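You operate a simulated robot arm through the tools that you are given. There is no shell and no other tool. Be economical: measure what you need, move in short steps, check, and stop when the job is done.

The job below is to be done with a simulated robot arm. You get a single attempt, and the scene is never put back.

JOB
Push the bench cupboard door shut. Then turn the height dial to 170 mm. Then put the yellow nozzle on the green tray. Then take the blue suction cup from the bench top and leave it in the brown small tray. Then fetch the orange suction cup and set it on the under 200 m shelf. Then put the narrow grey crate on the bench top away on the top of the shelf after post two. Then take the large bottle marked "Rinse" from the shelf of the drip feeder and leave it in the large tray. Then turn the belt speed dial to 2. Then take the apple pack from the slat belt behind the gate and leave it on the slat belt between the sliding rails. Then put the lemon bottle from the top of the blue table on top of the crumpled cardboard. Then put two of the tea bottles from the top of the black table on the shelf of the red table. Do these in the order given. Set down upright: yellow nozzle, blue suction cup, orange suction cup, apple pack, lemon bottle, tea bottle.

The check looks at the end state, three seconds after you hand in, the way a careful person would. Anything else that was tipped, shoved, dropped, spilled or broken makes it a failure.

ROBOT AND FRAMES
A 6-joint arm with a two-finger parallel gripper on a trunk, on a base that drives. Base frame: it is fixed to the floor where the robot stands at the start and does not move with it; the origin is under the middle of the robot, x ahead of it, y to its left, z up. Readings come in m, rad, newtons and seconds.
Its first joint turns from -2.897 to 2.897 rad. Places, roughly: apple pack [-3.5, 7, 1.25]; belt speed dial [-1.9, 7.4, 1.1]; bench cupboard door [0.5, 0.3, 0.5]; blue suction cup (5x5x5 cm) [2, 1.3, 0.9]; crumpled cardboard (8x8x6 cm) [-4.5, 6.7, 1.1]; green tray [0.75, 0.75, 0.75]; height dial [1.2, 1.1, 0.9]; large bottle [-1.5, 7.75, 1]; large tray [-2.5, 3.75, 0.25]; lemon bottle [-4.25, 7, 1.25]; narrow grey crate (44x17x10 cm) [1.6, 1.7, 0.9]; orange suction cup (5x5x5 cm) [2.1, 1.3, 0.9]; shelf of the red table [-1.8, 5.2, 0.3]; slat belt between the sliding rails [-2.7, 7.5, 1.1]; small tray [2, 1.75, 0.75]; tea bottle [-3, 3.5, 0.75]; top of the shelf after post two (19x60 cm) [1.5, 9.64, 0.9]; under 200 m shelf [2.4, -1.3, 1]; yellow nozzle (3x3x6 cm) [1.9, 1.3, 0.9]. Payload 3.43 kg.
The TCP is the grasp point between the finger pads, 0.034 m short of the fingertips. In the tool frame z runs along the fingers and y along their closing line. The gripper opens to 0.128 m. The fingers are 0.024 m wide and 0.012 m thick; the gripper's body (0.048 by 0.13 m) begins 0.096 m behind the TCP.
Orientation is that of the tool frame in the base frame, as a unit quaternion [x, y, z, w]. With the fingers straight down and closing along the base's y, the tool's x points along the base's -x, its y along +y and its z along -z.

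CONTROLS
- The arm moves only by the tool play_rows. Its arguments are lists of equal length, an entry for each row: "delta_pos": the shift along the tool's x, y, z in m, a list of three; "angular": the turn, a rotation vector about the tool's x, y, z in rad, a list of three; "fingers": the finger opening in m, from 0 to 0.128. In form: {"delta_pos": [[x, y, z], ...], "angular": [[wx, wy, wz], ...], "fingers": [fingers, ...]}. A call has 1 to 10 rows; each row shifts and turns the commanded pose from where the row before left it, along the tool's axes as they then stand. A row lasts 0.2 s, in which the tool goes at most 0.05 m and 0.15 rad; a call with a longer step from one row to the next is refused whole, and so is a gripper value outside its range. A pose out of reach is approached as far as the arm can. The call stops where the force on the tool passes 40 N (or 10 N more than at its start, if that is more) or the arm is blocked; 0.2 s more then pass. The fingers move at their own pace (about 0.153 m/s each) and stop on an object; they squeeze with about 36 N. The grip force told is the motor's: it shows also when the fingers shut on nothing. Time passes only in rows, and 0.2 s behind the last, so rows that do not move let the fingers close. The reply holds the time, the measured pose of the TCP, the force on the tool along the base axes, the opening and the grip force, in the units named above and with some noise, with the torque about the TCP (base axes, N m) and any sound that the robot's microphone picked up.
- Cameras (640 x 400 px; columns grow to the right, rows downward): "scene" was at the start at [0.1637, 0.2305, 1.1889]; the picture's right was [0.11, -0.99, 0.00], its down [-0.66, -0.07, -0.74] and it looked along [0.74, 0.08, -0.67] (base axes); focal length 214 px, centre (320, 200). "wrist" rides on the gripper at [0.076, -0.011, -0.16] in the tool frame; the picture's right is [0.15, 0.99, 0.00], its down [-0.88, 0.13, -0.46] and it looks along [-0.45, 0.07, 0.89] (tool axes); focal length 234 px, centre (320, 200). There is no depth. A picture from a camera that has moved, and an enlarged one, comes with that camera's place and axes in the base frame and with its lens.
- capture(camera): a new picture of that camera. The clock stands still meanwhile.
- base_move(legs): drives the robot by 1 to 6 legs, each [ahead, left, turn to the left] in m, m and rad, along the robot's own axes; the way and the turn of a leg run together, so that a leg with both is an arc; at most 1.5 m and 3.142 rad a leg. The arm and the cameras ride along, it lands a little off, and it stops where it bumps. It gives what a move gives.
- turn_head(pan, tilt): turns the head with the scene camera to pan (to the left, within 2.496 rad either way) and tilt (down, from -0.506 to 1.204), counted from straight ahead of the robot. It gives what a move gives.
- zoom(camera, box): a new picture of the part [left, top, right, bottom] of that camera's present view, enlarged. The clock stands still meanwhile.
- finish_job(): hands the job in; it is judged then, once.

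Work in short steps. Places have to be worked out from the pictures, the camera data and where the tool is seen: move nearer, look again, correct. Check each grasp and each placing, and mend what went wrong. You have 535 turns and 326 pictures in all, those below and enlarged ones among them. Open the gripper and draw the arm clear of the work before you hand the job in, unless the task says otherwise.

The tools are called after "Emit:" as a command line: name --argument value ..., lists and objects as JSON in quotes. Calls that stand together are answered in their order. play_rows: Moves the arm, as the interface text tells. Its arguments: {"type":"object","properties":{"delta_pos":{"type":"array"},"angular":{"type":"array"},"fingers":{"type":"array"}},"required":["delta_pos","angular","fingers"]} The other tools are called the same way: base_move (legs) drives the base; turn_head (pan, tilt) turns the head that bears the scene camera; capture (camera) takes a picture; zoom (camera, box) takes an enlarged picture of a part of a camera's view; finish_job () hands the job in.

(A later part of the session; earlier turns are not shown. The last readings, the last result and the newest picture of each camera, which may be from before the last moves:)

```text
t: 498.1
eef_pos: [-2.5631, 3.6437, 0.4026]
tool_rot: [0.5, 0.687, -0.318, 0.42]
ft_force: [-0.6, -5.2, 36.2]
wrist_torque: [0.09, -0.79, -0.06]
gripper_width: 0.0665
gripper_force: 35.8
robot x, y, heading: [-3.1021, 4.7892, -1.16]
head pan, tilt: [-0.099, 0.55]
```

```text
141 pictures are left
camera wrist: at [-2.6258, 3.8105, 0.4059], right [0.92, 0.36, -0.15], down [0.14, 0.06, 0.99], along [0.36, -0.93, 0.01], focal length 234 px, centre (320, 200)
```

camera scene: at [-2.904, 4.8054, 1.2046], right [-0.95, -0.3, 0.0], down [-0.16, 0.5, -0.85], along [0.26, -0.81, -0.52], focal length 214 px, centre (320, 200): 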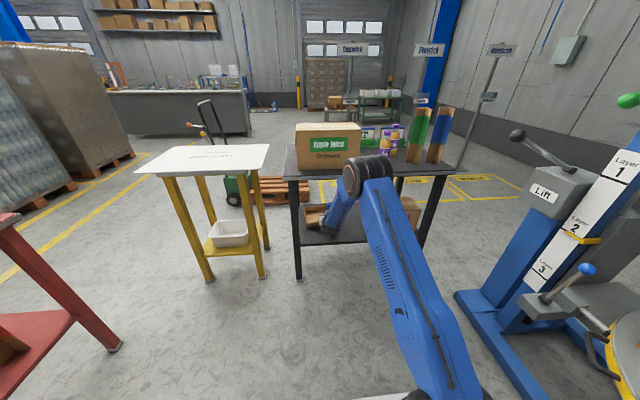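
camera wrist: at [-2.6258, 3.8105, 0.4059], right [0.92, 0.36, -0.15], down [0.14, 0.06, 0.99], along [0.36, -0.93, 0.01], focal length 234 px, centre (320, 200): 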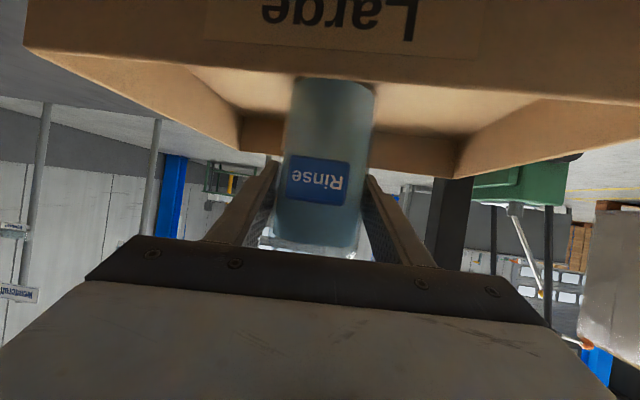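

Contact made. I ease up, open and withdraw straight back.

Emit:
play_rows --delta_pos '[[-0.0018, 0, -0.0009], [0, 0, 0], [0, 0, 0], [0.0134, 0.0012, -0.0268], [0.0179, 0.0016, -0.0357], [0.0179, 0.0016, -0.0357], [0.0179, 0.0016, -0.0357]]' --angular '[[0, 0, 0], [0, 0, 0], [0, 0, 0], [0, 0, 0], [0, 0, 0], [0, 0, 0], [0, 0, 0]]' --fingers '[0.067, 0.1, 0.1, 0.1, 0.1, 0.1, 0.1]'

Emit:
capture --camera "wrist"

```text
t: 499.7
eef_pos: [-2.6014, 3.7903, 0.402]
tool_rot: [0.502, 0.688, -0.318, 0.418]
ft_force: [-0.1, 1.3, 0.6]
wrist_torque: [-0.03, -0.01, 0.03]
gripper_width: 0.1002
gripper_force: 0.1
robot x, y, heading: [-3.103, 4.785, -1.166]
head pan, tilt: [-0.099, 0.55]
```

```text
140 pictures are left
camera wrist: at [-2.6653, 3.9561, 0.406], right [0.92, 0.36, -0.15], down [0.14, 0.05, 0.99], along [0.36, -0.93, 0.0], focal length 234 px, centre (320, 200)
```

wrist: 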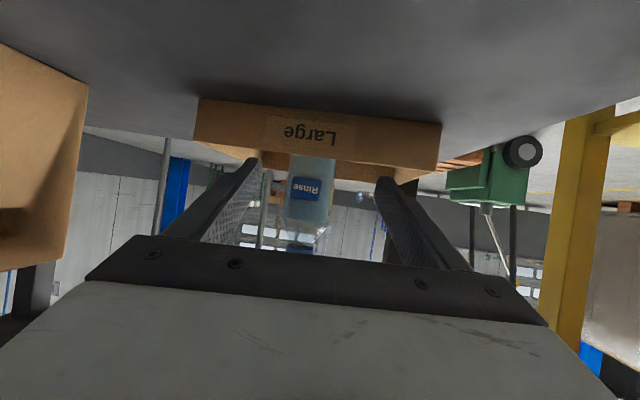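

The Rinse bottle stands upright in the "Large" tray. I back off and bring the tool vertical again.

Emit:
base_move --legs '[[-0.75, 0, 0]]'

Emit:
play_rows --delta_pos '[[-0.0358, -0.0008, -0.018], [-0.0358, -0.0008, -0.018], [-0.0358, -0.0008, -0.018], [-0.0358, -0.0008, -0.018], [-0.0358, -0.0008, -0.018], [-0.0358, -0.0008, -0.018], [-0.0358, -0.0008, -0.018], [-0.0358, -0.0008, -0.018], [0.0179, 0.0016, -0.0357], [0.0179, 0.0016, -0.0357]]' --angular '[[0, 0, 0], [0, 0, 0], [0, 0, 0], [0, 0, 0], [0, 0, 0], [0, 0, 0], [0, 0, 0], [0, 0, 0], [0, 0, 0], [0, 0, 0]]' --fingers '[0.06, 0.06, 0.06, 0.06, 0.06, 0.06, 0.06, 0.06, 0.06, 0.06]'

Emit:
play_rows --delta_pos '[[0.0179, 0.0016, -0.0357], [0, 0, 0], [0, 0, 0], [0, 0, 0], [0, 0, 0], [0, 0, 0], [0, 0, 0], [0, 0, 0], [0, 0, 0], [0, 0, 0]]' --angular '[[0, 0, 0], [0, 0.126, 0], [0, 0.126, 0], [0, 0.126, 0], [0, 0.126, 0], [0, 0.126, 0], [0, 0.126, 0], [0, 0.126, 0], [0, 0.126, 0], [0, 0.126, 0]]' --fingers '[0.06, 0.06, 0.06, 0.06, 0.06, 0.06, 0.06, 0.06, 0.06, 0.06]'

```text
t: 503.9
eef_pos: [-2.9097, 4.4917, 0.4006]
tool_rot: [0.502, 0.687, -0.318, 0.418]
ft_force: [0.3, 0.8, 0.7]
wrist_torque: [0.01, 0.0, -0.01]
gripper_width: 0.1
gripper_force: 0.0
robot x, y, heading: [-3.4067, 5.4901, -1.166]
head pan, tilt: [-0.099, 0.55]
```

```text
t: 506.1
eef_pos: [-2.9293, 4.57, 0.7221]
tool_rot: [0.503, 0.687, -0.318, 0.417]
ft_force: [0.1, -1.9, -0.5]
wrist_torque: [-0.06, -0.02, -0.03]
gripper_width: 0.06
gripper_force: 0.0
robot x, y, heading: [-3.405, 5.4952, -1.167]
head pan, tilt: [-0.099, 0.55]
```

```text
t: 508.3
eef_pos: [-2.9401, 4.6091, 0.7221]
tool_rot: [0.594, 0.804, 0.003, -0.018]
ft_force: [0.7, -0.3, -0.4]
wrist_torque: [0.01, -0.02, 0.01]
gripper_width: 0.0598
gripper_force: 0.0
robot x, y, heading: [-3.4075, 5.4914, -1.164]
head pan, tilt: [-0.099, 0.55]
```

Emit:
play_rows --delta_pos '[[0.035, 0, -0.035], [0.035, 0, -0.035], [0.035, 0, -0.035], [0.035, 0, -0.035], [0.035, 0, -0.035], [0.035, 0, -0.035], [0.035, 0, -0.035], [0.035, 0, -0.03], [0, 0, -0.04], [0, 0, -0.03]]' --angular '[[0, 0, 0], [0, 0, 0], [0, 0, 0], [0, 0, 0], [0, 0, 0], [0, 0, 0], [0, 0, 0], [0, 0, 0], [0, 0, 0], [0, 0, 0]]' --fingers '[0.06, 0.06, 0.06, 0.06, 0.06, 0.06, 0.06, 0.06, 0.06, 0.06]'

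Emit:
base_move --legs '[[-0.29, 1.06, 0], [0, 1.06, 0], [0, 0, 3.13]]'

Emit:
turn_head --pan 0.0 --tilt 0.3

Emit:
capture --camera "scene"

```text
t: 510.5
eef_pos: [-3.0132, 4.8673, 1.0775]
tool_rot: [0.595, 0.804, 0.001, -0.018]
ft_force: [-0.1, -0.8, 0.2]
wrist_torque: [0.03, 0.01, -0.02]
gripper_width: 0.0599
gripper_force: 0.0
robot x, y, heading: [-3.409, 5.4935, -1.162]
head pan, tilt: [-0.099, 0.55]
```

```text
t: 528.4
eef_pos: [-1.9197, 7.2492, 1.0786]
tool_rot: [0.785, -0.62, 0.016, 0.003]
ft_force: [0.1, -0.2, 0.4]
wrist_torque: [0.0, 0.0, 0.0]
gripper_width: 0.0602
gripper_force: 0.0
robot x, y, heading: [-1.5634, 6.5988, 1.916]
head pan, tilt: [-0.099, 0.55]
```

```text
t: 529.2
eef_pos: [-1.9197, 7.2481, 1.078]
tool_rot: [0.785, -0.62, 0.017, 0.003]
ft_force: [-0.3, -0.9, 0.3]
wrist_torque: [-0.01, 0.01, 0.0]
gripper_width: 0.0602
gripper_force: 0.0
robot x, y, heading: [-1.566, 6.6041, 1.912]
head pan, tilt: [0.0, 0.3]
```

```text
139 pictures are left
camera scene: at [-1.8301, 6.6919, 1.2276], right [0.94, 0.34, 0.0], down [0.1, -0.28, -0.95], along [-0.32, 0.9, -0.3], focal length 214 px, centre (320, 200)
```

scene: 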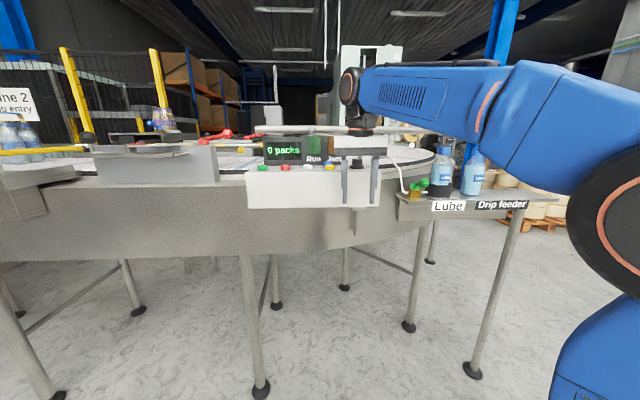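

Emit:
zoom --camera "scene" --box '[230, 110, 410, 222]'

Emit:
capture --camera "wrist"

```text
3.56 times, centred on (320, 166) of scene
camera zoom: at [-1.8301, 6.6919, 1.2276], right [0.94, 0.34, 0.0], down [0.1, -0.28, -0.95], along [-0.32, 0.9, -0.3], focal length 763 px, centre (320, 321)
```

zoom: 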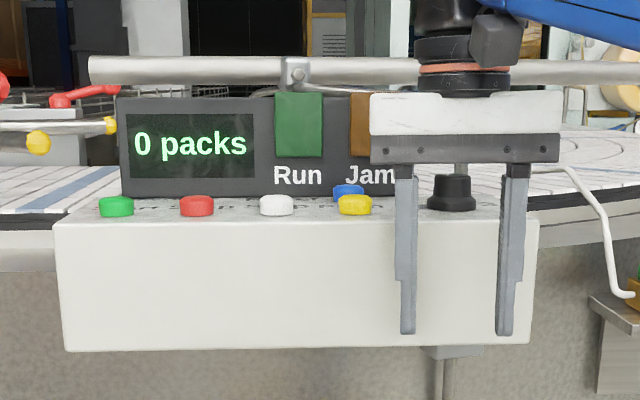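

```text
137 pictures are left
camera wrist: at [-1.896, 7.1823, 1.24], right [-0.93, -0.37, -0.01], down [-0.34, 0.84, 0.43], along [-0.15, 0.4, -0.9], focal length 234 px, centre (320, 200)
```

wrist: 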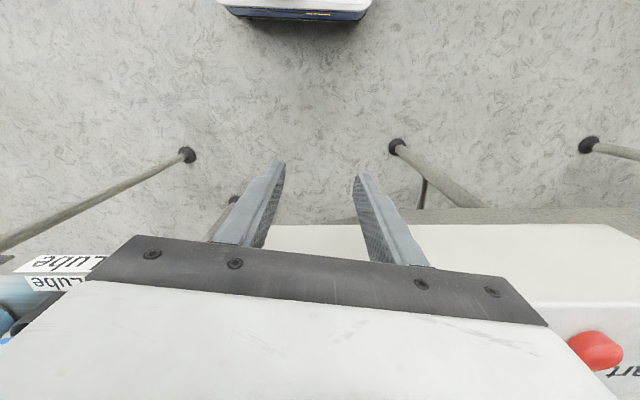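

The speed dial is the black knob on top of the white control box, right behind the fingers (knob top z≈1.16). I back up slightly, raise the arm and look down at it.

Emit:
base_move --legs '[[-0.15, 0, 0]]'

Emit:
play_rows --delta_pos '[[0, 0, -0.03], [0, 0, -0.03], [0.03, 0, -0.02], [0, 0, -0.02], [0, 0, 0]]' --angular '[[0, 0, 0], [0, 0, 0], [0, 0, 0], [0, 0, 0], [0, 0, 0]]' --fingers '[0.12, 0.12, 0.12, 0.12, 0.12]'

Emit:
capture --camera "wrist"

Emit:
zoom --camera "scene" --box '[260, 130, 380, 205]'

```text
t: 530.6
eef_pos: [-1.8695, 7.1069, 1.078]
tool_rot: [0.785, -0.619, 0.017, 0.003]
ft_force: [0.7, 0.8, -0.7]
wrist_torque: [-0.02, 0.05, -0.01]
gripper_width: 0.0602
gripper_force: 0.1
robot x, y, heading: [-1.5129, 6.4559, 1.915]
head pan, tilt: [0.0, 0.3]
```

```text
t: 531.8
eef_pos: [-1.8634, 7.0771, 1.1563]
tool_rot: [0.785, -0.619, 0.015, 0.003]
ft_force: [0.9, 0.1, 0.2]
wrist_torque: [0.01, 0.01, -0.02]
gripper_width: 0.12
gripper_force: 0.0
out of reach, approached as far as the arm can: row 4
robot x, y, heading: [-1.5134, 6.4561, 1.914]
head pan, tilt: [0.0, 0.3]
```

```text
136 pictures are left
camera wrist: at [-1.8394, 7.0114, 1.3183], right [-0.93, -0.37, -0.01], down [-0.34, 0.84, 0.43], along [-0.15, 0.4, -0.9], focal length 234 px, centre (320, 200)
```

wrist: 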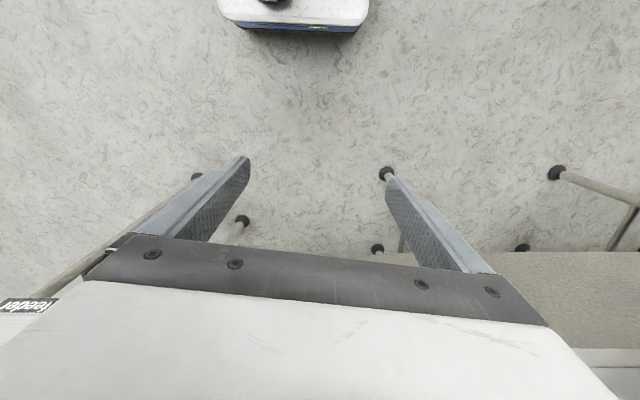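

```text
5.33 times, centred on (320, 168) of scene
camera zoom: at [-1.7795, 6.5491, 1.2276], right [0.94, 0.34, 0.0], down [0.1, -0.28, -0.96], along [-0.32, 0.9, -0.3], focal length 1144 px, centre (320, 373)
```

zoom: 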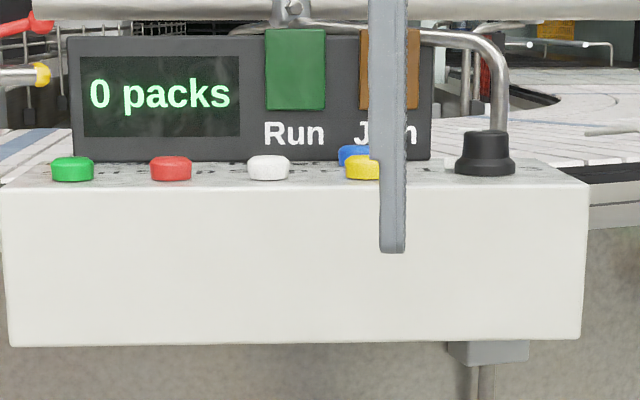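

I need to read the scale. I swing the arm out to the right side and drive the head camera close to the box.

Emit:
play_rows --delta_pos '[[0, -0.048, 0], [0, -0.048, 0], [0, -0.048, 0], [0, -0.048, 0], [0, -0.048, 0], [0, -0.048, 0], [0, -0.048, 0], [0, -0.048, 0], [0, -0.048, 0], [0, -0.048, 0]]' --angular '[[0, 0, 0.067], [0, 0, 0.067], [0, 0, 0.067], [0, 0, 0.067], [0, 0, 0.067], [0, 0, 0.067], [0, 0, 0.067], [0, 0, 0.067], [0, 0, 0.067], [0, 0, 0.067]]' --fingers '[0.06, 0.06, 0.06, 0.06, 0.06, 0.06, 0.06, 0.06, 0.06, 0.06]'

Emit:
play_rows --delta_pos '[[0, -0.048, 0], [0, -0.048, 0], [0, -0.048, 0], [0, -0.048, 0], [0, -0.048, 0], [0, -0.048, 0], [0, -0.048, 0], [0, -0.048, 0], [0, -0.048, 0], [0, -0.048, 0]]' --angular '[[0, 0, 0.067], [0, 0, 0.067], [0, 0, 0.067], [0, 0, 0.067], [0, 0, 0.067], [0, 0, 0.067], [0, 0, 0.067], [0, 0, 0.067], [0, 0, 0.067], [0, 0, 0.067]]' --fingers '[0.06, 0.06, 0.06, 0.06, 0.06, 0.06, 0.06, 0.06, 0.06, 0.06]'

Emit:
base_move --legs '[[0.3, 0, 0.05], [0.12, 0, 0]]'

Emit:
capture --camera "scene"

```text
t: 534.0
eef_pos: [-1.3937, 7.0491, 1.1629]
tool_rot: [-0.538, 0.843, -0.016, 0.006]
ft_force: [0.5, -1.2, 0.3]
wrist_torque: [-0.01, -0.01, -0.05]
gripper_width: 0.0599
gripper_force: 0.0
out of reach, approached as far as the arm can: row 7
robot x, y, heading: [-1.5125, 6.459, 1.914]
head pan, tilt: [0.0, 0.3]
```

```text
t: 536.2
eef_pos: [-1.0468, 6.7302, 1.1802]
tool_rot: [-0.231, 0.973, -0.015, 0.013]
ft_force: [-1.3, -0.2, 0.2]
wrist_torque: [-0.02, -0.05, 0.02]
gripper_width: 0.0596
gripper_force: 0.0
out of reach, approached as far as the arm can: row 10
robot x, y, heading: [-1.516, 6.4579, 1.911]
head pan, tilt: [0.0, 0.3]
```

```text
t: 539.1
eef_pos: [-1.2137, 7.1448, 1.1783]
tool_rot: [-0.255, 0.967, -0.015, 0.011]
ft_force: [-0.2, 0.1, -0.6]
wrist_torque: [0.0, 0.01, 0.0]
gripper_width: 0.0599
gripper_force: 0.0
robot x, y, heading: [-1.6698, 6.8518, 1.956]
head pan, tilt: [0.0, 0.3]
```

```text
134 pictures are left
camera scene: at [-1.9378, 6.9291, 1.2277], right [0.92, 0.38, 0.0], down [0.11, -0.27, -0.96], along [-0.36, 0.88, -0.3], focal length 214 px, centre (320, 200)
```

scene: 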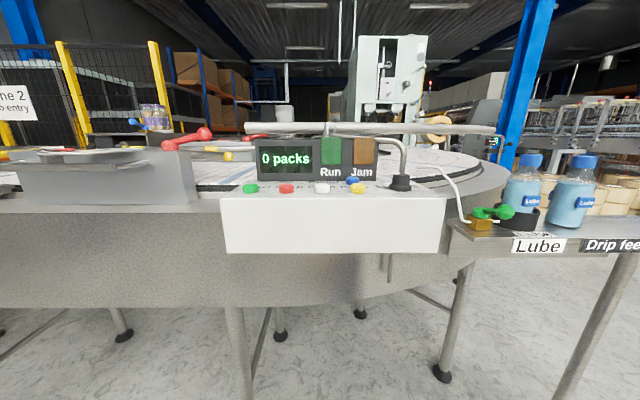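

Emit:
zoom --camera "scene" --box '[370, 160, 430, 198]'

```text
10.53 times, centred on (400, 179) of scene
camera zoom: at [-1.9378, 6.9291, 1.2277], right [0.92, 0.38, 0.0], down [0.11, -0.27, -0.96], along [-0.36, 0.88, -0.3], focal length 2258 px, centre (-522, 421)
```

zoom: 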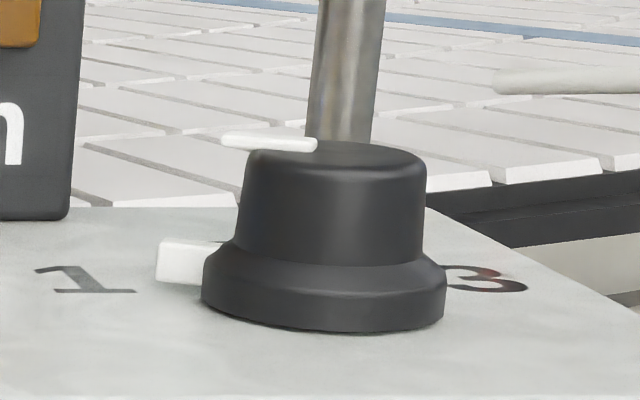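

The dial points to 1 (left); 2 is behind it and 3 to the right, so I need a 90° clockwise turn. The knob is at (-1.946, 7.369), base z 1.12, top ≈1.15. I back up a little and swing the arm round.

Emit:
base_move --legs '[[-0.2, 0, 0]]'

Emit:
play_rows --delta_pos '[[0, 0.045, 0], [0, 0.045, 0], [0, 0.045, 0], [0, 0.045, 0], [0, 0.045, 0], [0, 0.045, 0], [0, 0.045, 0], [0, 0.045, 0], [0, 0.045, 0], [0, 0.045, 0]]' --angular '[[0, 0, -0.083], [0, 0, -0.083], [0, 0, -0.083], [0, 0, -0.083], [0, 0, -0.083], [0, 0, -0.083], [0, 0, -0.083], [0, 0, -0.083], [0, 0, -0.083], [0, 0, -0.083]]' --fingers '[0.08, 0.08, 0.08, 0.08, 0.08, 0.08, 0.08, 0.08, 0.08, 0.08]'

Emit:
play_rows --delta_pos '[[0, 0.045, 0], [0, 0.045, 0], [0, 0.045, 0], [0, 0, 0], [0, 0, 0], [0, 0, 0], [0, 0, 0], [0, 0, 0], [0, 0, 0], [0, 0, 0]]' --angular '[[0, 0, -0.083], [0, 0, -0.083], [0, 0, -0.083], [0, 0, -0.13], [0, 0, -0.13], [0, 0, -0.13], [0, 0, -0.13], [0, 0, -0.13], [0, 0, -0.13], [0, 0, 0]]' --fingers '[0.08, 0.08, 0.08, 0.08, 0.08, 0.08, 0.08, 0.08, 0.08, 0.08]'

Emit:
capture --camera "wrist"

Emit:
capture --camera "scene"

```text
t: 540.7
eef_pos: [-1.1386, 6.9616, 1.1793]
tool_rot: [-0.256, 0.967, -0.016, 0.012]
ft_force: [-0.2, 0.6, -0.6]
wrist_torque: [0.0, -0.05, 0.01]
gripper_width: 0.06
gripper_force: 0.0
robot x, y, heading: [-1.5921, 6.6683, 1.96]
head pan, tilt: [0.0, 0.3]
```

```text
t: 542.9
eef_pos: [-1.4785, 7.2357, 1.1607]
tool_rot: [-0.624, 0.781, -0.02, 0.005]
ft_force: [-0.1, -0.2, -0.2]
wrist_torque: [-0.03, 0.02, -0.01]
gripper_width: 0.0801
gripper_force: 0.1
robot x, y, heading: [-1.5955, 6.6657, 1.97]
head pan, tilt: [0.0, 0.3]
```

```text
t: 545.1
eef_pos: [-1.6124, 7.2553, 1.1536]
tool_rot: [0.928, -0.372, 0.018, 0.004]
ft_force: [0.6, 0.2, -0.2]
wrist_torque: [-0.02, 0.04, -0.03]
gripper_width: 0.0802
gripper_force: 0.1
out of reach, approached as far as the arm can: row 4
robot x, y, heading: [-1.5949, 6.6664, 1.962]
head pan, tilt: [0.0, 0.3]
```

```text
132 pictures are left
camera wrist: at [-1.5549, 7.215, 1.316], right [-0.58, -0.82, 0.0], down [-0.74, 0.52, 0.42], along [-0.34, 0.25, -0.91], focal length 234 px, centre (320, 200)
```

wrist: 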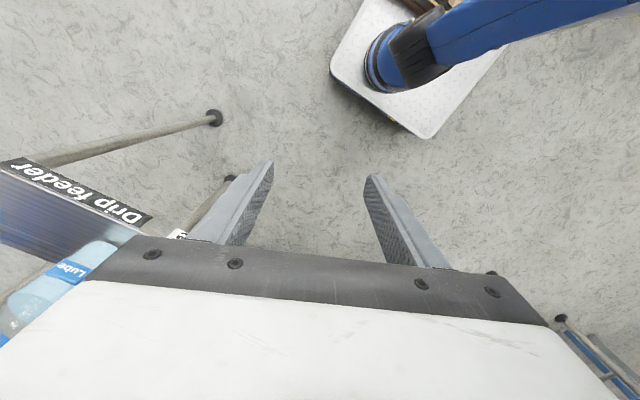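

```text
131 pictures are left
camera scene: at [-1.8616, 6.7438, 1.2276], right [0.92, 0.38, 0.0], down [0.11, -0.27, -0.96], along [-0.37, 0.88, -0.3], focal length 214 px, centre (320, 200)
```

scene: 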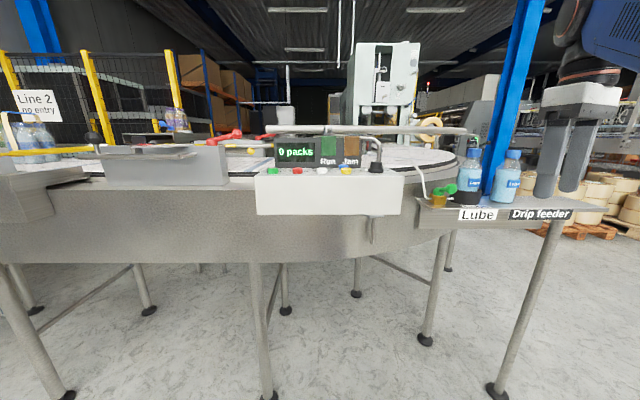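

Emit:
play_rows --delta_pos '[[0, 0, 0], [0, 0, 0], [0, 0, 0], [0.0167, 0.0418, -0.01], [0, 0, -0.015], [0, 0, 0]]' --angular '[[0, 0, -0.127], [0, 0, -0.127], [0, 0, -0.127], [0, 0, 0], [0, 0, 0], [0, 0, 0]]' --fingers '[0.08, 0.08, 0.08, 0.08, 0.08, 0.08]'

```text
t: 546.5
eef_pos: [-1.6079, 7.2203, 1.1456]
tool_rot: [0.981, -0.191, 0.017, 0.006]
ft_force: [-0.2, 0.1, 0.1]
wrist_torque: [0.01, 0.0, 0.0]
gripper_width: 0.0802
gripper_force: 0.0
out of reach, approached as far as the arm can: row 4, 5
robot x, y, heading: [-1.5928, 6.6672, 1.965]
head pan, tilt: [0.0, 0.3]
```

Emit:
play_rows --delta_pos '[[-0.0167, -0.0418, -0.005], [-0.01, -0.025, -0.01], [0, 0, -0.01], [0, 0, -0.01], [0, 0, 0]]' --angular '[[0, 0, 0], [0, 0, 0], [0, 0, 0], [0, 0, 0], [0, 0, 0]]' --fingers '[0.08, 0.08, 0.08, 0.08, 0.08]'

```text
t: 547.7
eef_pos: [-1.6088, 7.2919, 1.1596]
tool_rot: [0.982, -0.19, 0.017, 0.007]
ft_force: [-0.4, -0.1, 0.4]
wrist_torque: [0.03, -0.01, 0.0]
gripper_width: 0.0797
gripper_force: 0.0
out of reach, approached as far as the arm can: row 3, 4
robot x, y, heading: [-1.5934, 6.6661, 1.966]
head pan, tilt: [0.0, 0.3]
```

Max height here is about 1.16, so the fingertips are ~5 mm above the box top, which is workable. I drive the base so the tool comes to a point just front-right of the knob, then check.

Emit:
base_move --legs '[[0.1, 0.17, 0]]'

Emit:
capture --camera "wrist"

Emit:
zoom --camera "scene" --box '[330, 90, 530, 215]'

```text
t: 549.2
eef_pos: [-1.8054, 7.3177, 1.1586]
tool_rot: [0.982, -0.19, 0.018, 0.008]
ft_force: [0.0, -0.2, -0.5]
wrist_torque: [0.0, 0.03, -0.02]
gripper_width: 0.0801
gripper_force: 0.1
robot x, y, heading: [-1.785, 6.6918, 1.961]
head pan, tilt: [0.0, 0.3]
```

```text
130 pictures are left
camera wrist: at [-1.7367, 7.3041, 1.3211], right [-0.23, -0.97, 0.01], down [-0.88, 0.22, 0.42], along [-0.41, 0.09, -0.91], focal length 234 px, centre (320, 200)
```

wrist: 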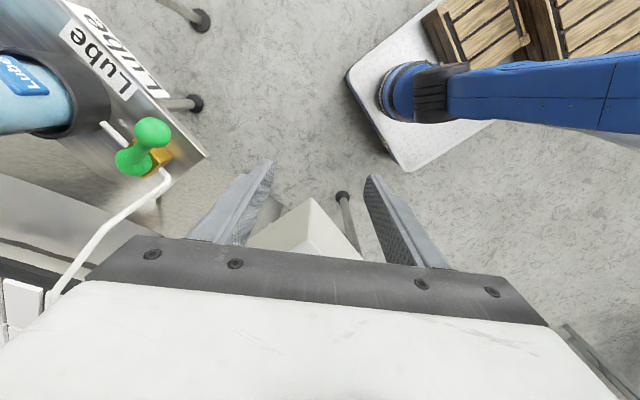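

```text
3.20 times, centred on (430, 152) of scene
camera zoom: at [-2.0563, 6.7688, 1.2276], right [0.92, 0.38, 0.0], down [0.11, -0.27, -0.96], along [-0.37, 0.88, -0.3], focal length 686 px, centre (-32, 352)
```

zoom: 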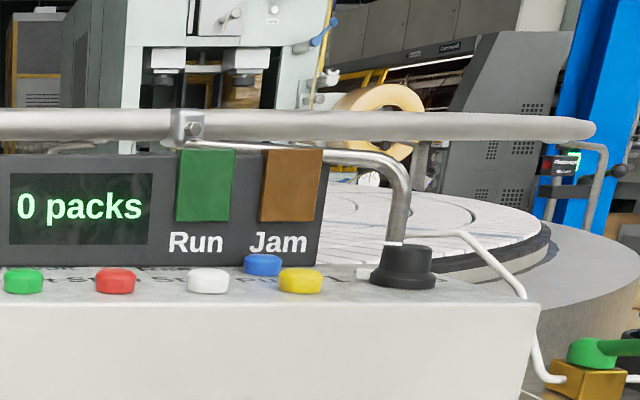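

On the approach line, 0.15 m short. I advance 7 cm along it and look again.

Emit:
base_move --legs '[[0.045, 0.05, 0]]'

Emit:
capture --camera "wrist"

Emit:
zoom --camera "scene" --box '[370, 90, 570, 215]'

```text
t: 550.2
eef_pos: [-1.869, 7.3414, 1.158]
tool_rot: [0.982, -0.19, 0.018, 0.007]
ft_force: [0.1, 0.0, -0.3]
wrist_torque: [0.0, 0.01, 0.02]
gripper_width: 0.0801
gripper_force: 0.0
robot x, y, heading: [-1.851, 6.7174, 1.966]
head pan, tilt: [0.0, 0.3]
```

```text
128 pictures are left
camera wrist: at [-1.7997, 7.3275, 1.3212], right [-0.23, -0.97, 0.01], down [-0.88, 0.22, 0.42], along [-0.41, 0.09, -0.91], focal length 234 px, centre (320, 200)
```

wrist: 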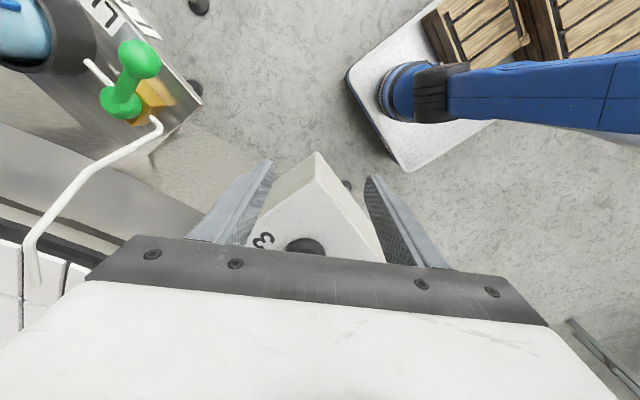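

```text
3.20 times, centred on (470, 152) of scene
camera zoom: at [-2.1197, 6.7925, 1.2276], right [0.92, 0.38, 0.0], down [0.11, -0.27, -0.96], along [-0.37, 0.88, -0.3], focal length 686 px, centre (-160, 352)
```

zoom: 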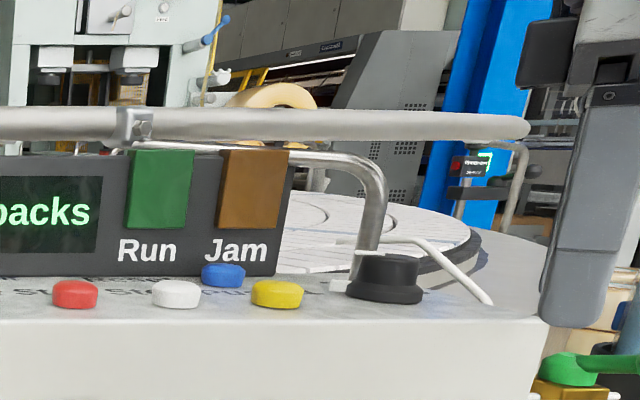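

The knob's edge now shows between the fingers, confirming its place. I advance the remaining ~8 cm.

Emit:
base_move --legs '[[0.053, 0.053, 0]]'

Emit:
capture --camera "wrist"

Emit:
zoom --camera "scene" --box '[370, 90, 570, 215]'

```text
t: 551.3
eef_pos: [-1.9371, 7.3697, 1.1586]
tool_rot: [0.982, -0.19, 0.017, 0.007]
ft_force: [0.4, -0.1, -0.1]
wrist_torque: [0.01, 0.04, -0.01]
gripper_width: 0.0799
gripper_force: 0.1
robot x, y, heading: [-1.917, 6.7436, 1.961]
head pan, tilt: [0.0, 0.3]
```

```text
126 pictures are left
camera wrist: at [-1.8686, 7.3567, 1.3212], right [-0.23, -0.97, 0.01], down [-0.88, 0.22, 0.42], along [-0.41, 0.09, -0.91], focal length 234 px, centre (320, 200)
```

wrist: 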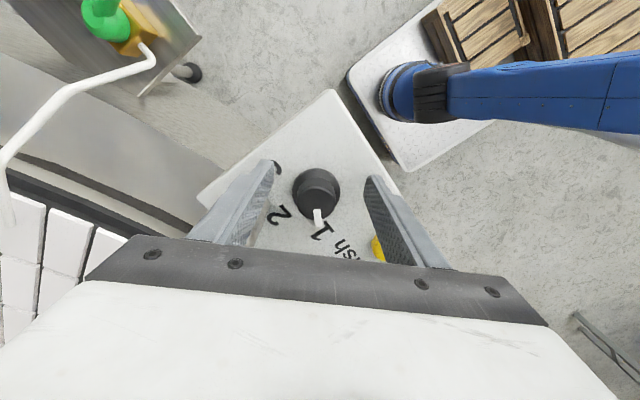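

```text
3.20 times, centred on (470, 152) of scene
camera zoom: at [-2.1888, 6.8217, 1.2276], right [0.92, 0.38, 0.0], down [0.11, -0.27, -0.96], along [-0.37, 0.88, -0.3], focal length 686 px, centre (-160, 352)
```

zoom: 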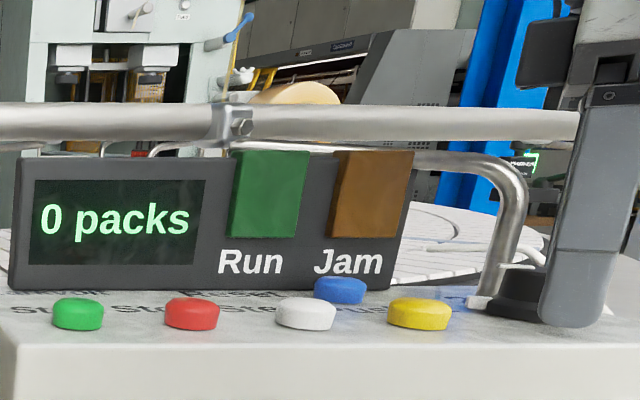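

Emit:
zoom --camera "wrist" --box '[250, 140, 390, 260]'

```text
3.33 times, centred on (320, 200) of wrist
camera zoom: at [-1.8686, 7.3567, 1.3212], right [-0.23, -0.97, 0.01], down [-0.88, 0.22, 0.42], along [-0.41, 0.09, -0.91], focal length 781 px, centre (320, 200)
```

zoom: 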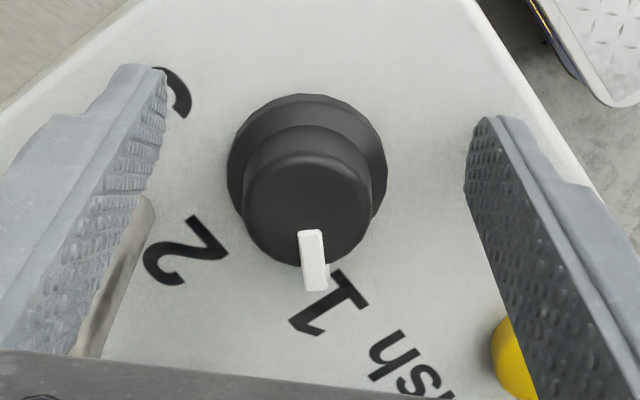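

Labels 1, 2 and 3 are 60° apart, with 2 straight back. I trim 1 cm to centre on the knob, close, and turn 60° clockwise.

Emit:
play_rows --delta_pos '[[-0.01, -0.003, 0], [0, 0, 0], [0, 0, 0], [0, 0, 0], [0, 0, 0]]' --angular '[[0, 0, 0], [0, 0, 0], [0, 0, 0], [0, 0, 0], [0, 0, 0]]' --fingers '[0.08, 0.08, 0, 0, 0]'

Emit:
zoom --camera "wrist" --box '[250, 140, 390, 260]'

```text
t: 552.6
eef_pos: [-1.9459, 7.3755, 1.1587]
tool_rot: [0.982, -0.19, 0.017, 0.008]
ft_force: [-4.8, -4.3, 3.9]
wrist_torque: [-0.34, 0.01, 0.02]
gripper_width: 0.0435
gripper_force: 44.9
robot x, y, heading: [-1.9214, 6.7479, 1.966]
head pan, tilt: [0.0, 0.3]
stopped in row 5: the force on the tool passed its limit (the readings are from after the stop); the commanded pose is now the measured one
```

```text
3.33 times, centred on (320, 200) of wrist
camera zoom: at [-1.8773, 7.3622, 1.3211], right [-0.23, -0.97, 0.01], down [-0.88, 0.22, 0.42], along [-0.42, 0.09, -0.91], focal length 781 px, centre (320, 200)
```

zoom: 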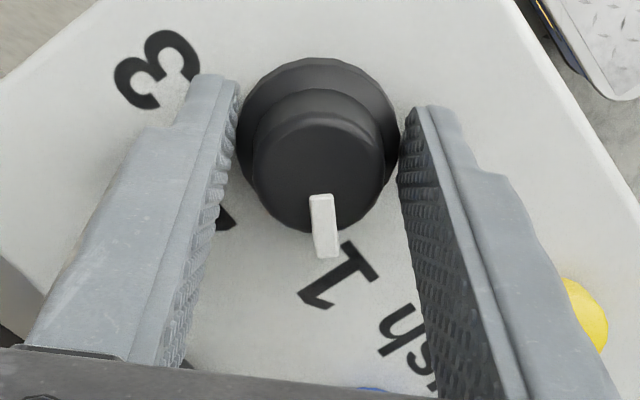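

Gripped on the skirt. Now I turn 60° clockwise.

Emit:
play_rows --delta_pos '[[0, 0, 0], [0, 0, 0], [0, 0, 0], [0, 0, 0], [0, 0, 0], [0, 0, 0], [0, 0, 0], [0, 0, 0], [0, 0, 0]]' --angular '[[0, 0, 0.1309], [0, 0, 0.1309], [0, 0, 0.1309], [0, 0, 0.1309], [0, 0, 0.1309], [0, 0, 0.1309], [0, 0, 0.1309], [0, 0, 0.1309], [0, 0, 0]]' --fingers '[0, 0, 0, 0, 0, 0, 0, 0, 0]'

Emit:
zoom --camera "wrist" --box '[250, 140, 390, 260]'

```text
t: 553.7
eef_pos: [-1.9478, 7.3745, 1.1583]
tool_rot: [0.901, -0.434, 0.018, 0.004]
ft_force: [-10.8, -7.6, 7.1]
wrist_torque: [-0.91, 0.92, -0.01]
gripper_width: 0.0434
gripper_force: 44.9
robot x, y, heading: [-1.9193, 6.7459, 1.968]
head pan, tilt: [0.0, 0.3]
stopped in row 5: the force on the tool passed its limit (the readings are from after the stop); the commanded pose is now the measured one
```

```text
3.33 times, centred on (320, 200) of wrist
camera zoom: at [-1.8971, 7.3263, 1.3215], right [-0.68, -0.73, 0.0], down [-0.66, 0.62, 0.42], along [-0.31, 0.29, -0.91], focal length 781 px, centre (320, 200)
```

zoom: 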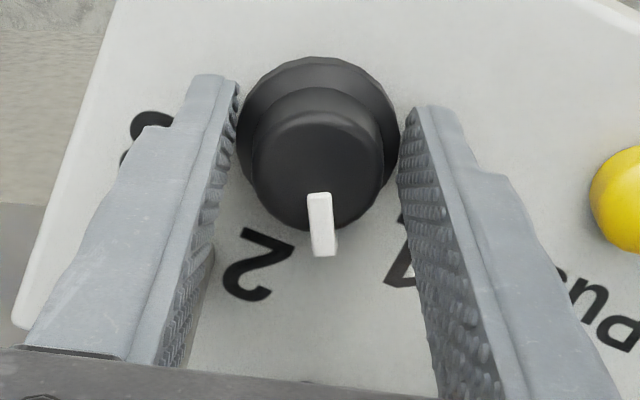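

Halfway (about 30°). I continue the turn.

Emit:
play_rows --delta_pos '[[0, 0, 0], [0, 0, 0], [0, 0, 0], [0, 0, 0], [0, 0, 0], [0, 0, 0]]' --angular '[[0, 0, 0.106], [0, 0, 0.106], [0, 0, 0.106], [0, 0, 0.106], [0, 0, 0.106], [0, 0, 0]]' --fingers '[0, 0, 0, 0, 0, 0]'

Emit:
zoom --camera "wrist" --box '[250, 140, 390, 260]'

```text
t: 554.6
eef_pos: [-1.9486, 7.3736, 1.1583]
tool_rot: [0.815, -0.58, 0.019, 0.002]
ft_force: [-12.4, -7.1, 6.4]
wrist_torque: [-0.55, 1.12, -0.01]
gripper_width: 0.0433
gripper_force: 44.7
robot x, y, heading: [-1.9231, 6.7429, 1.965]
head pan, tilt: [0.0, 0.3]
stopped in row 4: the force on the tool passed its limit (the readings are from after the stop); the commanded pose is now the measured one
```

```text
3.33 times, centred on (320, 200) of wrist
camera zoom: at [-1.9187, 7.3099, 1.3211], right [-0.89, -0.46, -0.01], down [-0.42, 0.8, 0.43], along [-0.19, 0.38, -0.9], focal length 781 px, centre (320, 200)
```

zoom: 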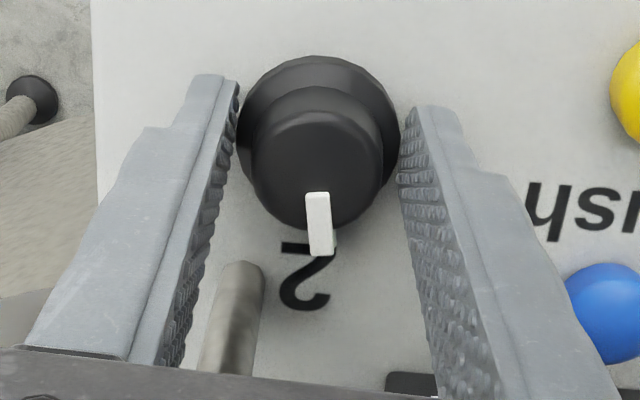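

Nearly there. I turn about 0.14 rad more.

Emit:
play_rows --delta_pos '[[0, 0, 0], [0, 0, 0], [0, 0, 0]]' --angular '[[0, 0, 0.07], [0, 0, 0.07], [0, 0, 0]]' --fingers '[0, 0, 0]'

Emit:
zoom --camera "wrist" --box '[250, 140, 390, 260]'

```text
t: 555.4
eef_pos: [-1.9485, 7.3742, 1.159]
tool_rot: [0.771, -0.636, 0.018, -0.001]
ft_force: [-28.8, -20.0, 8.1]
wrist_torque: [-1.1, 1.16, 0.11]
gripper_width: 0.0433
gripper_force: 44.5
robot x, y, heading: [-1.919, 6.745, 1.971]
head pan, tilt: [0.0, 0.3]
```

```text
3.33 times, centred on (320, 200) of wrist
camera zoom: at [-1.9293, 7.3056, 1.3209], right [-0.94, -0.33, -0.02], down [-0.31, 0.85, 0.43], along [-0.13, 0.41, -0.9], focal length 781 px, centre (320, 200)
```

zoom: 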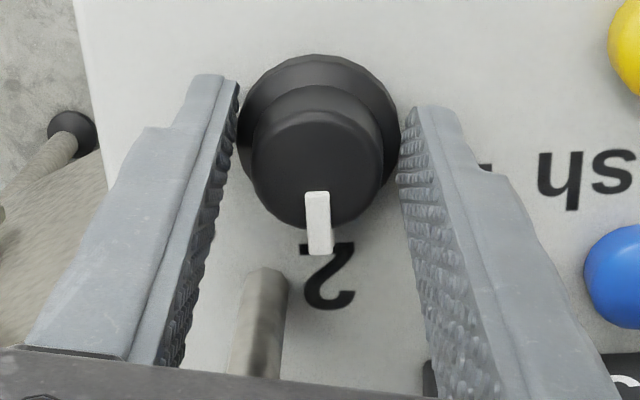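

The pointer lines up with 2. I release and check.

Emit:
play_rows --delta_pos '[[0, 0, 0], [0, 0, 0], [0, 0, 0]]' --angular '[[0, 0, 0], [0, 0, 0], [0, 0, 0]]' --fingers '[0.08, 0.08, 0.08]'

Emit:
zoom --camera "wrist" --box '[240, 130, 400, 260]'

```text
t: 556.2
eef_pos: [-1.9476, 7.3758, 1.1581]
tool_rot: [0.772, -0.635, 0.019, 0.0]
ft_force: [-0.5, 0.0, 0.1]
wrist_torque: [0.01, 0.02, 0.01]
gripper_width: 0.08
gripper_force: 0.0
robot x, y, heading: [-1.9174, 6.7444, 1.97]
head pan, tilt: [0.0, 0.3]
```

```text
3.08 times, centred on (320, 195) of wrist
camera zoom: at [-1.9272, 7.3073, 1.3202], right [-0.94, -0.33, -0.02], down [-0.31, 0.85, 0.43], along [-0.13, 0.41, -0.9], focal length 720 px, centre (320, 215)
```

zoom: 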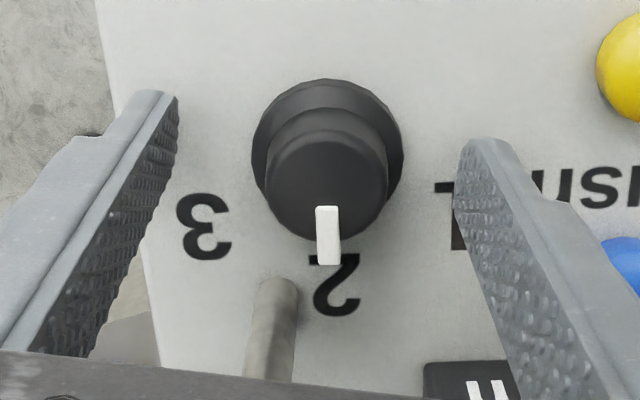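

The dial reads 2. I back straight out and then look at the belt: the apple pack behind the gate and the sliding rails.

Emit:
base_move --legs '[[-0.45, 0, 0]]'

Emit:
turn_head --pan 0.5 --tilt 0.2

Emit:
capture --camera "scene"

```text
t: 558.9
eef_pos: [-1.7701, 6.9526, 1.1583]
tool_rot: [0.77, -0.637, 0.019, 0.0]
ft_force: [0.2, -0.9, 0.6]
wrist_torque: [0.01, 0.02, -0.03]
gripper_width: 0.0799
gripper_force: 0.1
robot x, y, heading: [-1.7462, 6.3243, 1.963]
head pan, tilt: [0.0, 0.3]
```

```text
t: 559.8
eef_pos: [-1.7716, 6.9526, 1.1573]
tool_rot: [0.771, -0.636, 0.018, -0.001]
ft_force: [0.2, -0.7, 0.6]
wrist_torque: [0.02, -0.03, 0.03]
gripper_width: 0.0798
gripper_force: 0.1
robot x, y, heading: [-1.744, 6.3208, 1.963]
head pan, tilt: [0.499, 0.201]
```

```text
118 pictures are left
camera scene: at [-2.0505, 6.3709, 1.2369], right [0.63, 0.78, 0.0], down [0.16, -0.13, -0.98], along [-0.76, 0.62, -0.2], focal length 214 px, centre (320, 200)
```

scene: 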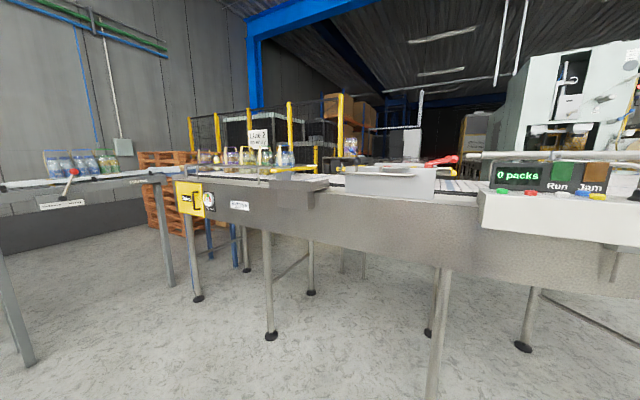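

Emit:
zoom --camera "scene" --box '[190, 120, 480, 215]'

```text
2.21 times, centred on (335, 168) of scene
camera zoom: at [-2.0505, 6.3709, 1.2369], right [0.63, 0.78, 0.0], down [0.16, -0.13, -0.98], along [-0.76, 0.62, -0.2], focal length 473 px, centre (287, 272)
```

zoom: 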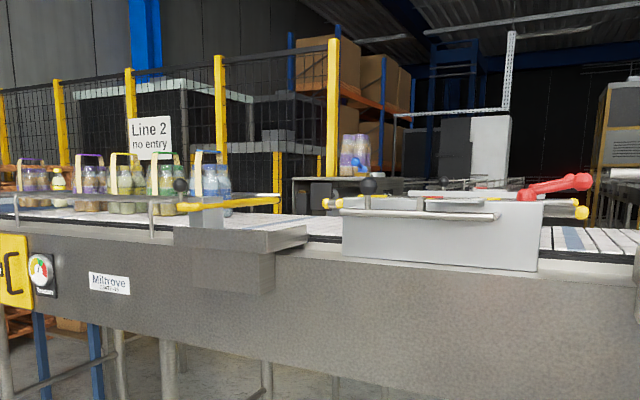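

I move left along the line for a closer look at the packs and rails.

Emit:
base_move --legs '[[0.1, 1.1, 0]]'

Emit:
turn_head --pan 0.15 --tilt 0.2

Emit:
capture --camera "scene"

```text
t: 565.6
eef_pos: [-2.8436, 6.6176, 1.1583]
tool_rot: [0.769, -0.639, 0.018, 0.0]
ft_force: [-0.4, 0.7, 0.0]
wrist_torque: [-0.02, -0.02, 0.03]
gripper_width: 0.0801
gripper_force: 0.0
robot x, y, heading: [-2.819, 5.9872, 1.96]
head pan, tilt: [0.499, 0.201]
```

```text
t: 566.4
eef_pos: [-2.8423, 6.6178, 1.1581]
tool_rot: [0.769, -0.638, 0.018, 0.0]
ft_force: [-0.1, 0.5, 0.7]
wrist_torque: [0.0, -0.04, -0.01]
gripper_width: 0.0801
gripper_force: 0.0
robot x, y, heading: [-2.8211, 5.9855, 1.956]
head pan, tilt: [0.15, 0.201]
```

```text
116 pictures are left
camera scene: at [-3.1014, 6.0588, 1.2369], right [0.86, 0.51, 0.0], down [0.1, -0.17, -0.98], along [-0.5, 0.84, -0.2], focal length 214 px, centre (320, 200)
```

scene: 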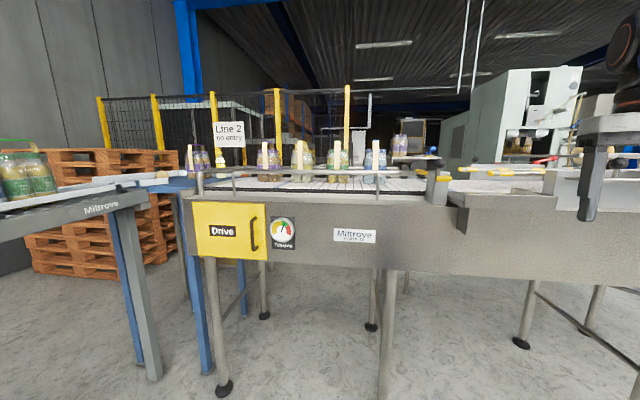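

Emit:
zoom --camera "scene" --box '[170, 120, 450, 215]'

Emit:
zoom --camera "scene" --box '[400, 110, 640, 230]'

```text
2.29 times, centred on (310, 168) of scene
camera zoom: at [-3.1014, 6.0588, 1.2369], right [0.86, 0.51, 0.0], down [0.1, -0.17, -0.98], along [-0.5, 0.84, -0.2], focal length 490 px, centre (343, 274)
```

zoom: 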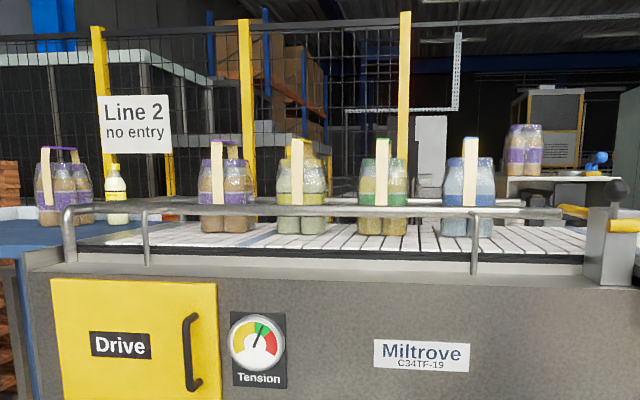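

```text
2.67 times, centred on (520, 170) of scene
camera zoom: at [-3.1014, 6.0588, 1.2369], right [0.86, 0.51, 0.0], down [0.1, -0.17, -0.98], along [-0.5, 0.84, -0.2], focal length 572 px, centre (-213, 280)
```

zoom: 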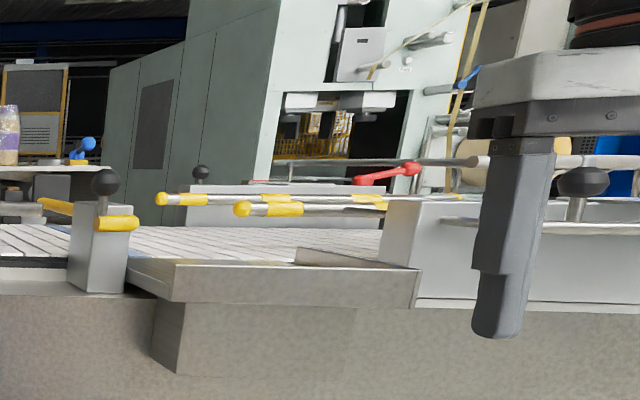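

The apple pack is the green-handled one on the belt. It's tall, so I need a close look at how it can be gripped. I tuck the arm to the right and move the head closer.

Emit:
play_rows --delta_pos '[[0, -0.048, 0], [0, -0.048, 0], [0, -0.048, 0], [0, -0.048, 0], [0, -0.048, 0], [0, -0.048, 0], [0, -0.048, 0], [0, -0.048, 0], [0, -0.048, 0], [0, -0.048, 0]]' --angular '[[0, 0, 0.076], [0, 0, 0.076], [0, 0, 0.076], [0, 0, 0.076], [0, 0, 0.076], [0, 0, 0.076], [0, 0, 0.076], [0, 0, 0.076], [0, 0, 0.076], [0, 0, 0.076]]' --fingers '[0.08, 0.08, 0.08, 0.08, 0.08, 0.08, 0.08, 0.08, 0.08, 0.08]'

Emit:
play_rows --delta_pos '[[0, -0.048, 0], [0, -0.048, 0], [0, -0.048, 0], [0, -0.048, 0], [0, -0.048, 0], [0, -0.048, 0]]' --angular '[[0, 0, 0.076], [0, 0, 0.076], [0, 0, 0.076], [0, 0, 0.076], [0, 0, 0.076], [0, 0, 0.076]]' --fingers '[0.08, 0.08, 0.08, 0.08, 0.08, 0.08]'

Emit:
base_move --legs '[[0.38, 0.3, 0]]'

Emit:
turn_head --pan 0.0 --tilt 0.1

Emit:
capture --camera "scene"

```text
t: 568.6
eef_pos: [-2.3781, 6.5424, 1.1648]
tool_rot: [-0.479, 0.878, -0.017, 0.01]
ft_force: [-0.8, -1.1, 0.3]
wrist_torque: [0.02, -0.07, 0.02]
gripper_width: 0.0801
gripper_force: 0.0
out of reach, approached as far as the arm can: row 9, 10
robot x, y, heading: [-2.8199, 5.9889, 1.96]
head pan, tilt: [0.15, 0.201]
```

```text
t: 570.0
eef_pos: [-2.1927, 6.3436, 1.128]
tool_rot: [-0.267, 0.963, -0.015, 0.013]
ft_force: [-0.1, 0.1, 0.7]
wrist_torque: [-0.04, 0.02, -0.02]
gripper_width: 0.0799
gripper_force: 0.1
out of reach, approached as far as the arm can: row 1, 2, 3, 4, 5, 6
robot x, y, heading: [-2.8188, 5.9875, 1.962]
head pan, tilt: [0.15, 0.201]
```

```text
t: 572.9
eef_pos: [-2.6116, 6.5746, 1.127]
tool_rot: [-0.266, 0.964, -0.015, 0.012]
ft_force: [-0.2, 0.7, 0.7]
wrist_torque: [0.0, -0.02, -0.01]
gripper_width: 0.08
gripper_force: 0.1
robot x, y, heading: [-3.2387, 6.2201, 1.956]
head pan, tilt: [0.15, 0.201]
```

```text
t: 573.6
eef_pos: [-2.6124, 6.5738, 1.1278]
tool_rot: [-0.266, 0.964, -0.015, 0.013]
ft_force: [-0.5, 0.0, -0.7]
wrist_torque: [0.01, 0.0, 0.01]
gripper_width: 0.0801
gripper_force: 0.1
robot x, y, heading: [-3.2394, 6.2249, 1.956]
head pan, tilt: [0.0, 0.099]
```

```text
113 pictures are left
camera scene: at [-3.5083, 6.3, 1.2463], right [0.93, 0.38, 0.0], down [0.04, -0.09, -0.99], along [-0.37, 0.92, -0.1], focal length 214 px, centre (320, 200)
```

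scene: 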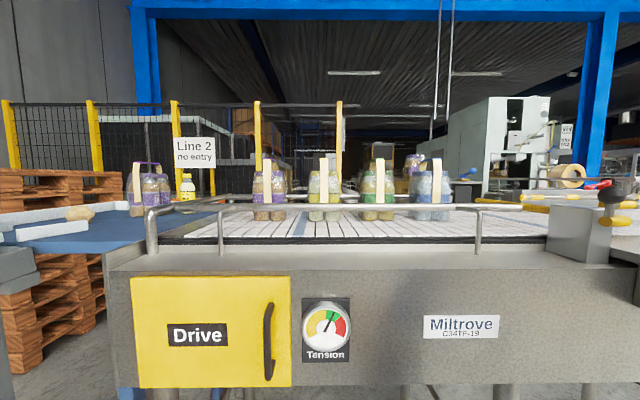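

Emit:
zoom --camera "scene" --box '[220, 120, 480, 260]'

```text
2.46 times, centred on (350, 190) of scene
camera zoom: at [-3.5083, 6.3, 1.2463], right [0.93, 0.38, 0.0], down [0.04, -0.09, -0.99], along [-0.37, 0.92, -0.1], focal length 528 px, centre (246, 225)
```

zoom: 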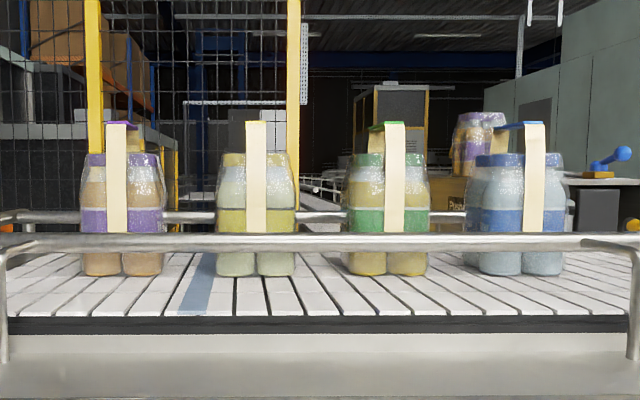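

Each pack has a rigid strap arch above the caps (caps z≈1.27, strap top ≈1.31, about 32 mm wide). A horizontal tool could pinch the strap above the caps. First I inspect the destination between the sliding rails.

Emit:
base_move --legs '[[0, -1.15, 0]]'

Emit:
turn_head --pan 0.0 --tilt 0.15

Emit:
capture --camera "scene"

```text
t: 579.5
eef_pos: [-1.534, 7.0285, 1.1272]
tool_rot: [-0.271, 0.962, -0.015, 0.012]
ft_force: [-0.4, 0.4, -0.2]
wrist_torque: [-0.01, 0.0, -0.01]
gripper_width: 0.08
gripper_force: 0.1
robot x, y, heading: [-2.1615, 6.6668, 1.966]
head pan, tilt: [0.0, 0.099]
```

```text
t: 580.2
eef_pos: [-1.5343, 7.0281, 1.1282]
tool_rot: [-0.271, 0.963, -0.015, 0.012]
ft_force: [1.1, 0.3, 0.6]
wrist_torque: [-0.01, -0.02, -0.04]
gripper_width: 0.0801
gripper_force: 0.0
robot x, y, heading: [-2.1561, 6.6641, 1.965]
head pan, tilt: [0.0, 0.15]
```

```text
111 pictures are left
camera scene: at [-2.4275, 6.7423, 1.2417], right [0.92, 0.39, 0.0], down [0.06, -0.14, -0.99], along [-0.38, 0.91, -0.15], focal length 214 px, centre (320, 200)
```

scene: 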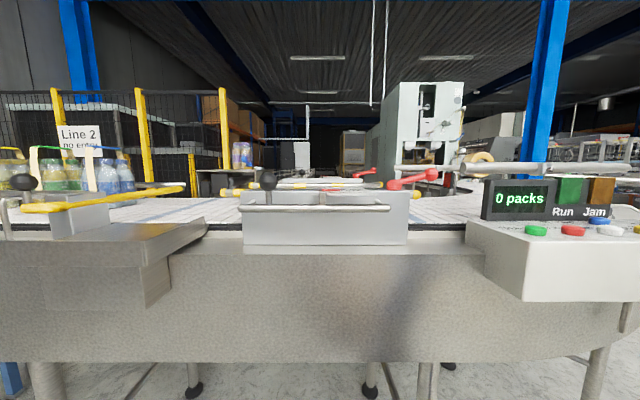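

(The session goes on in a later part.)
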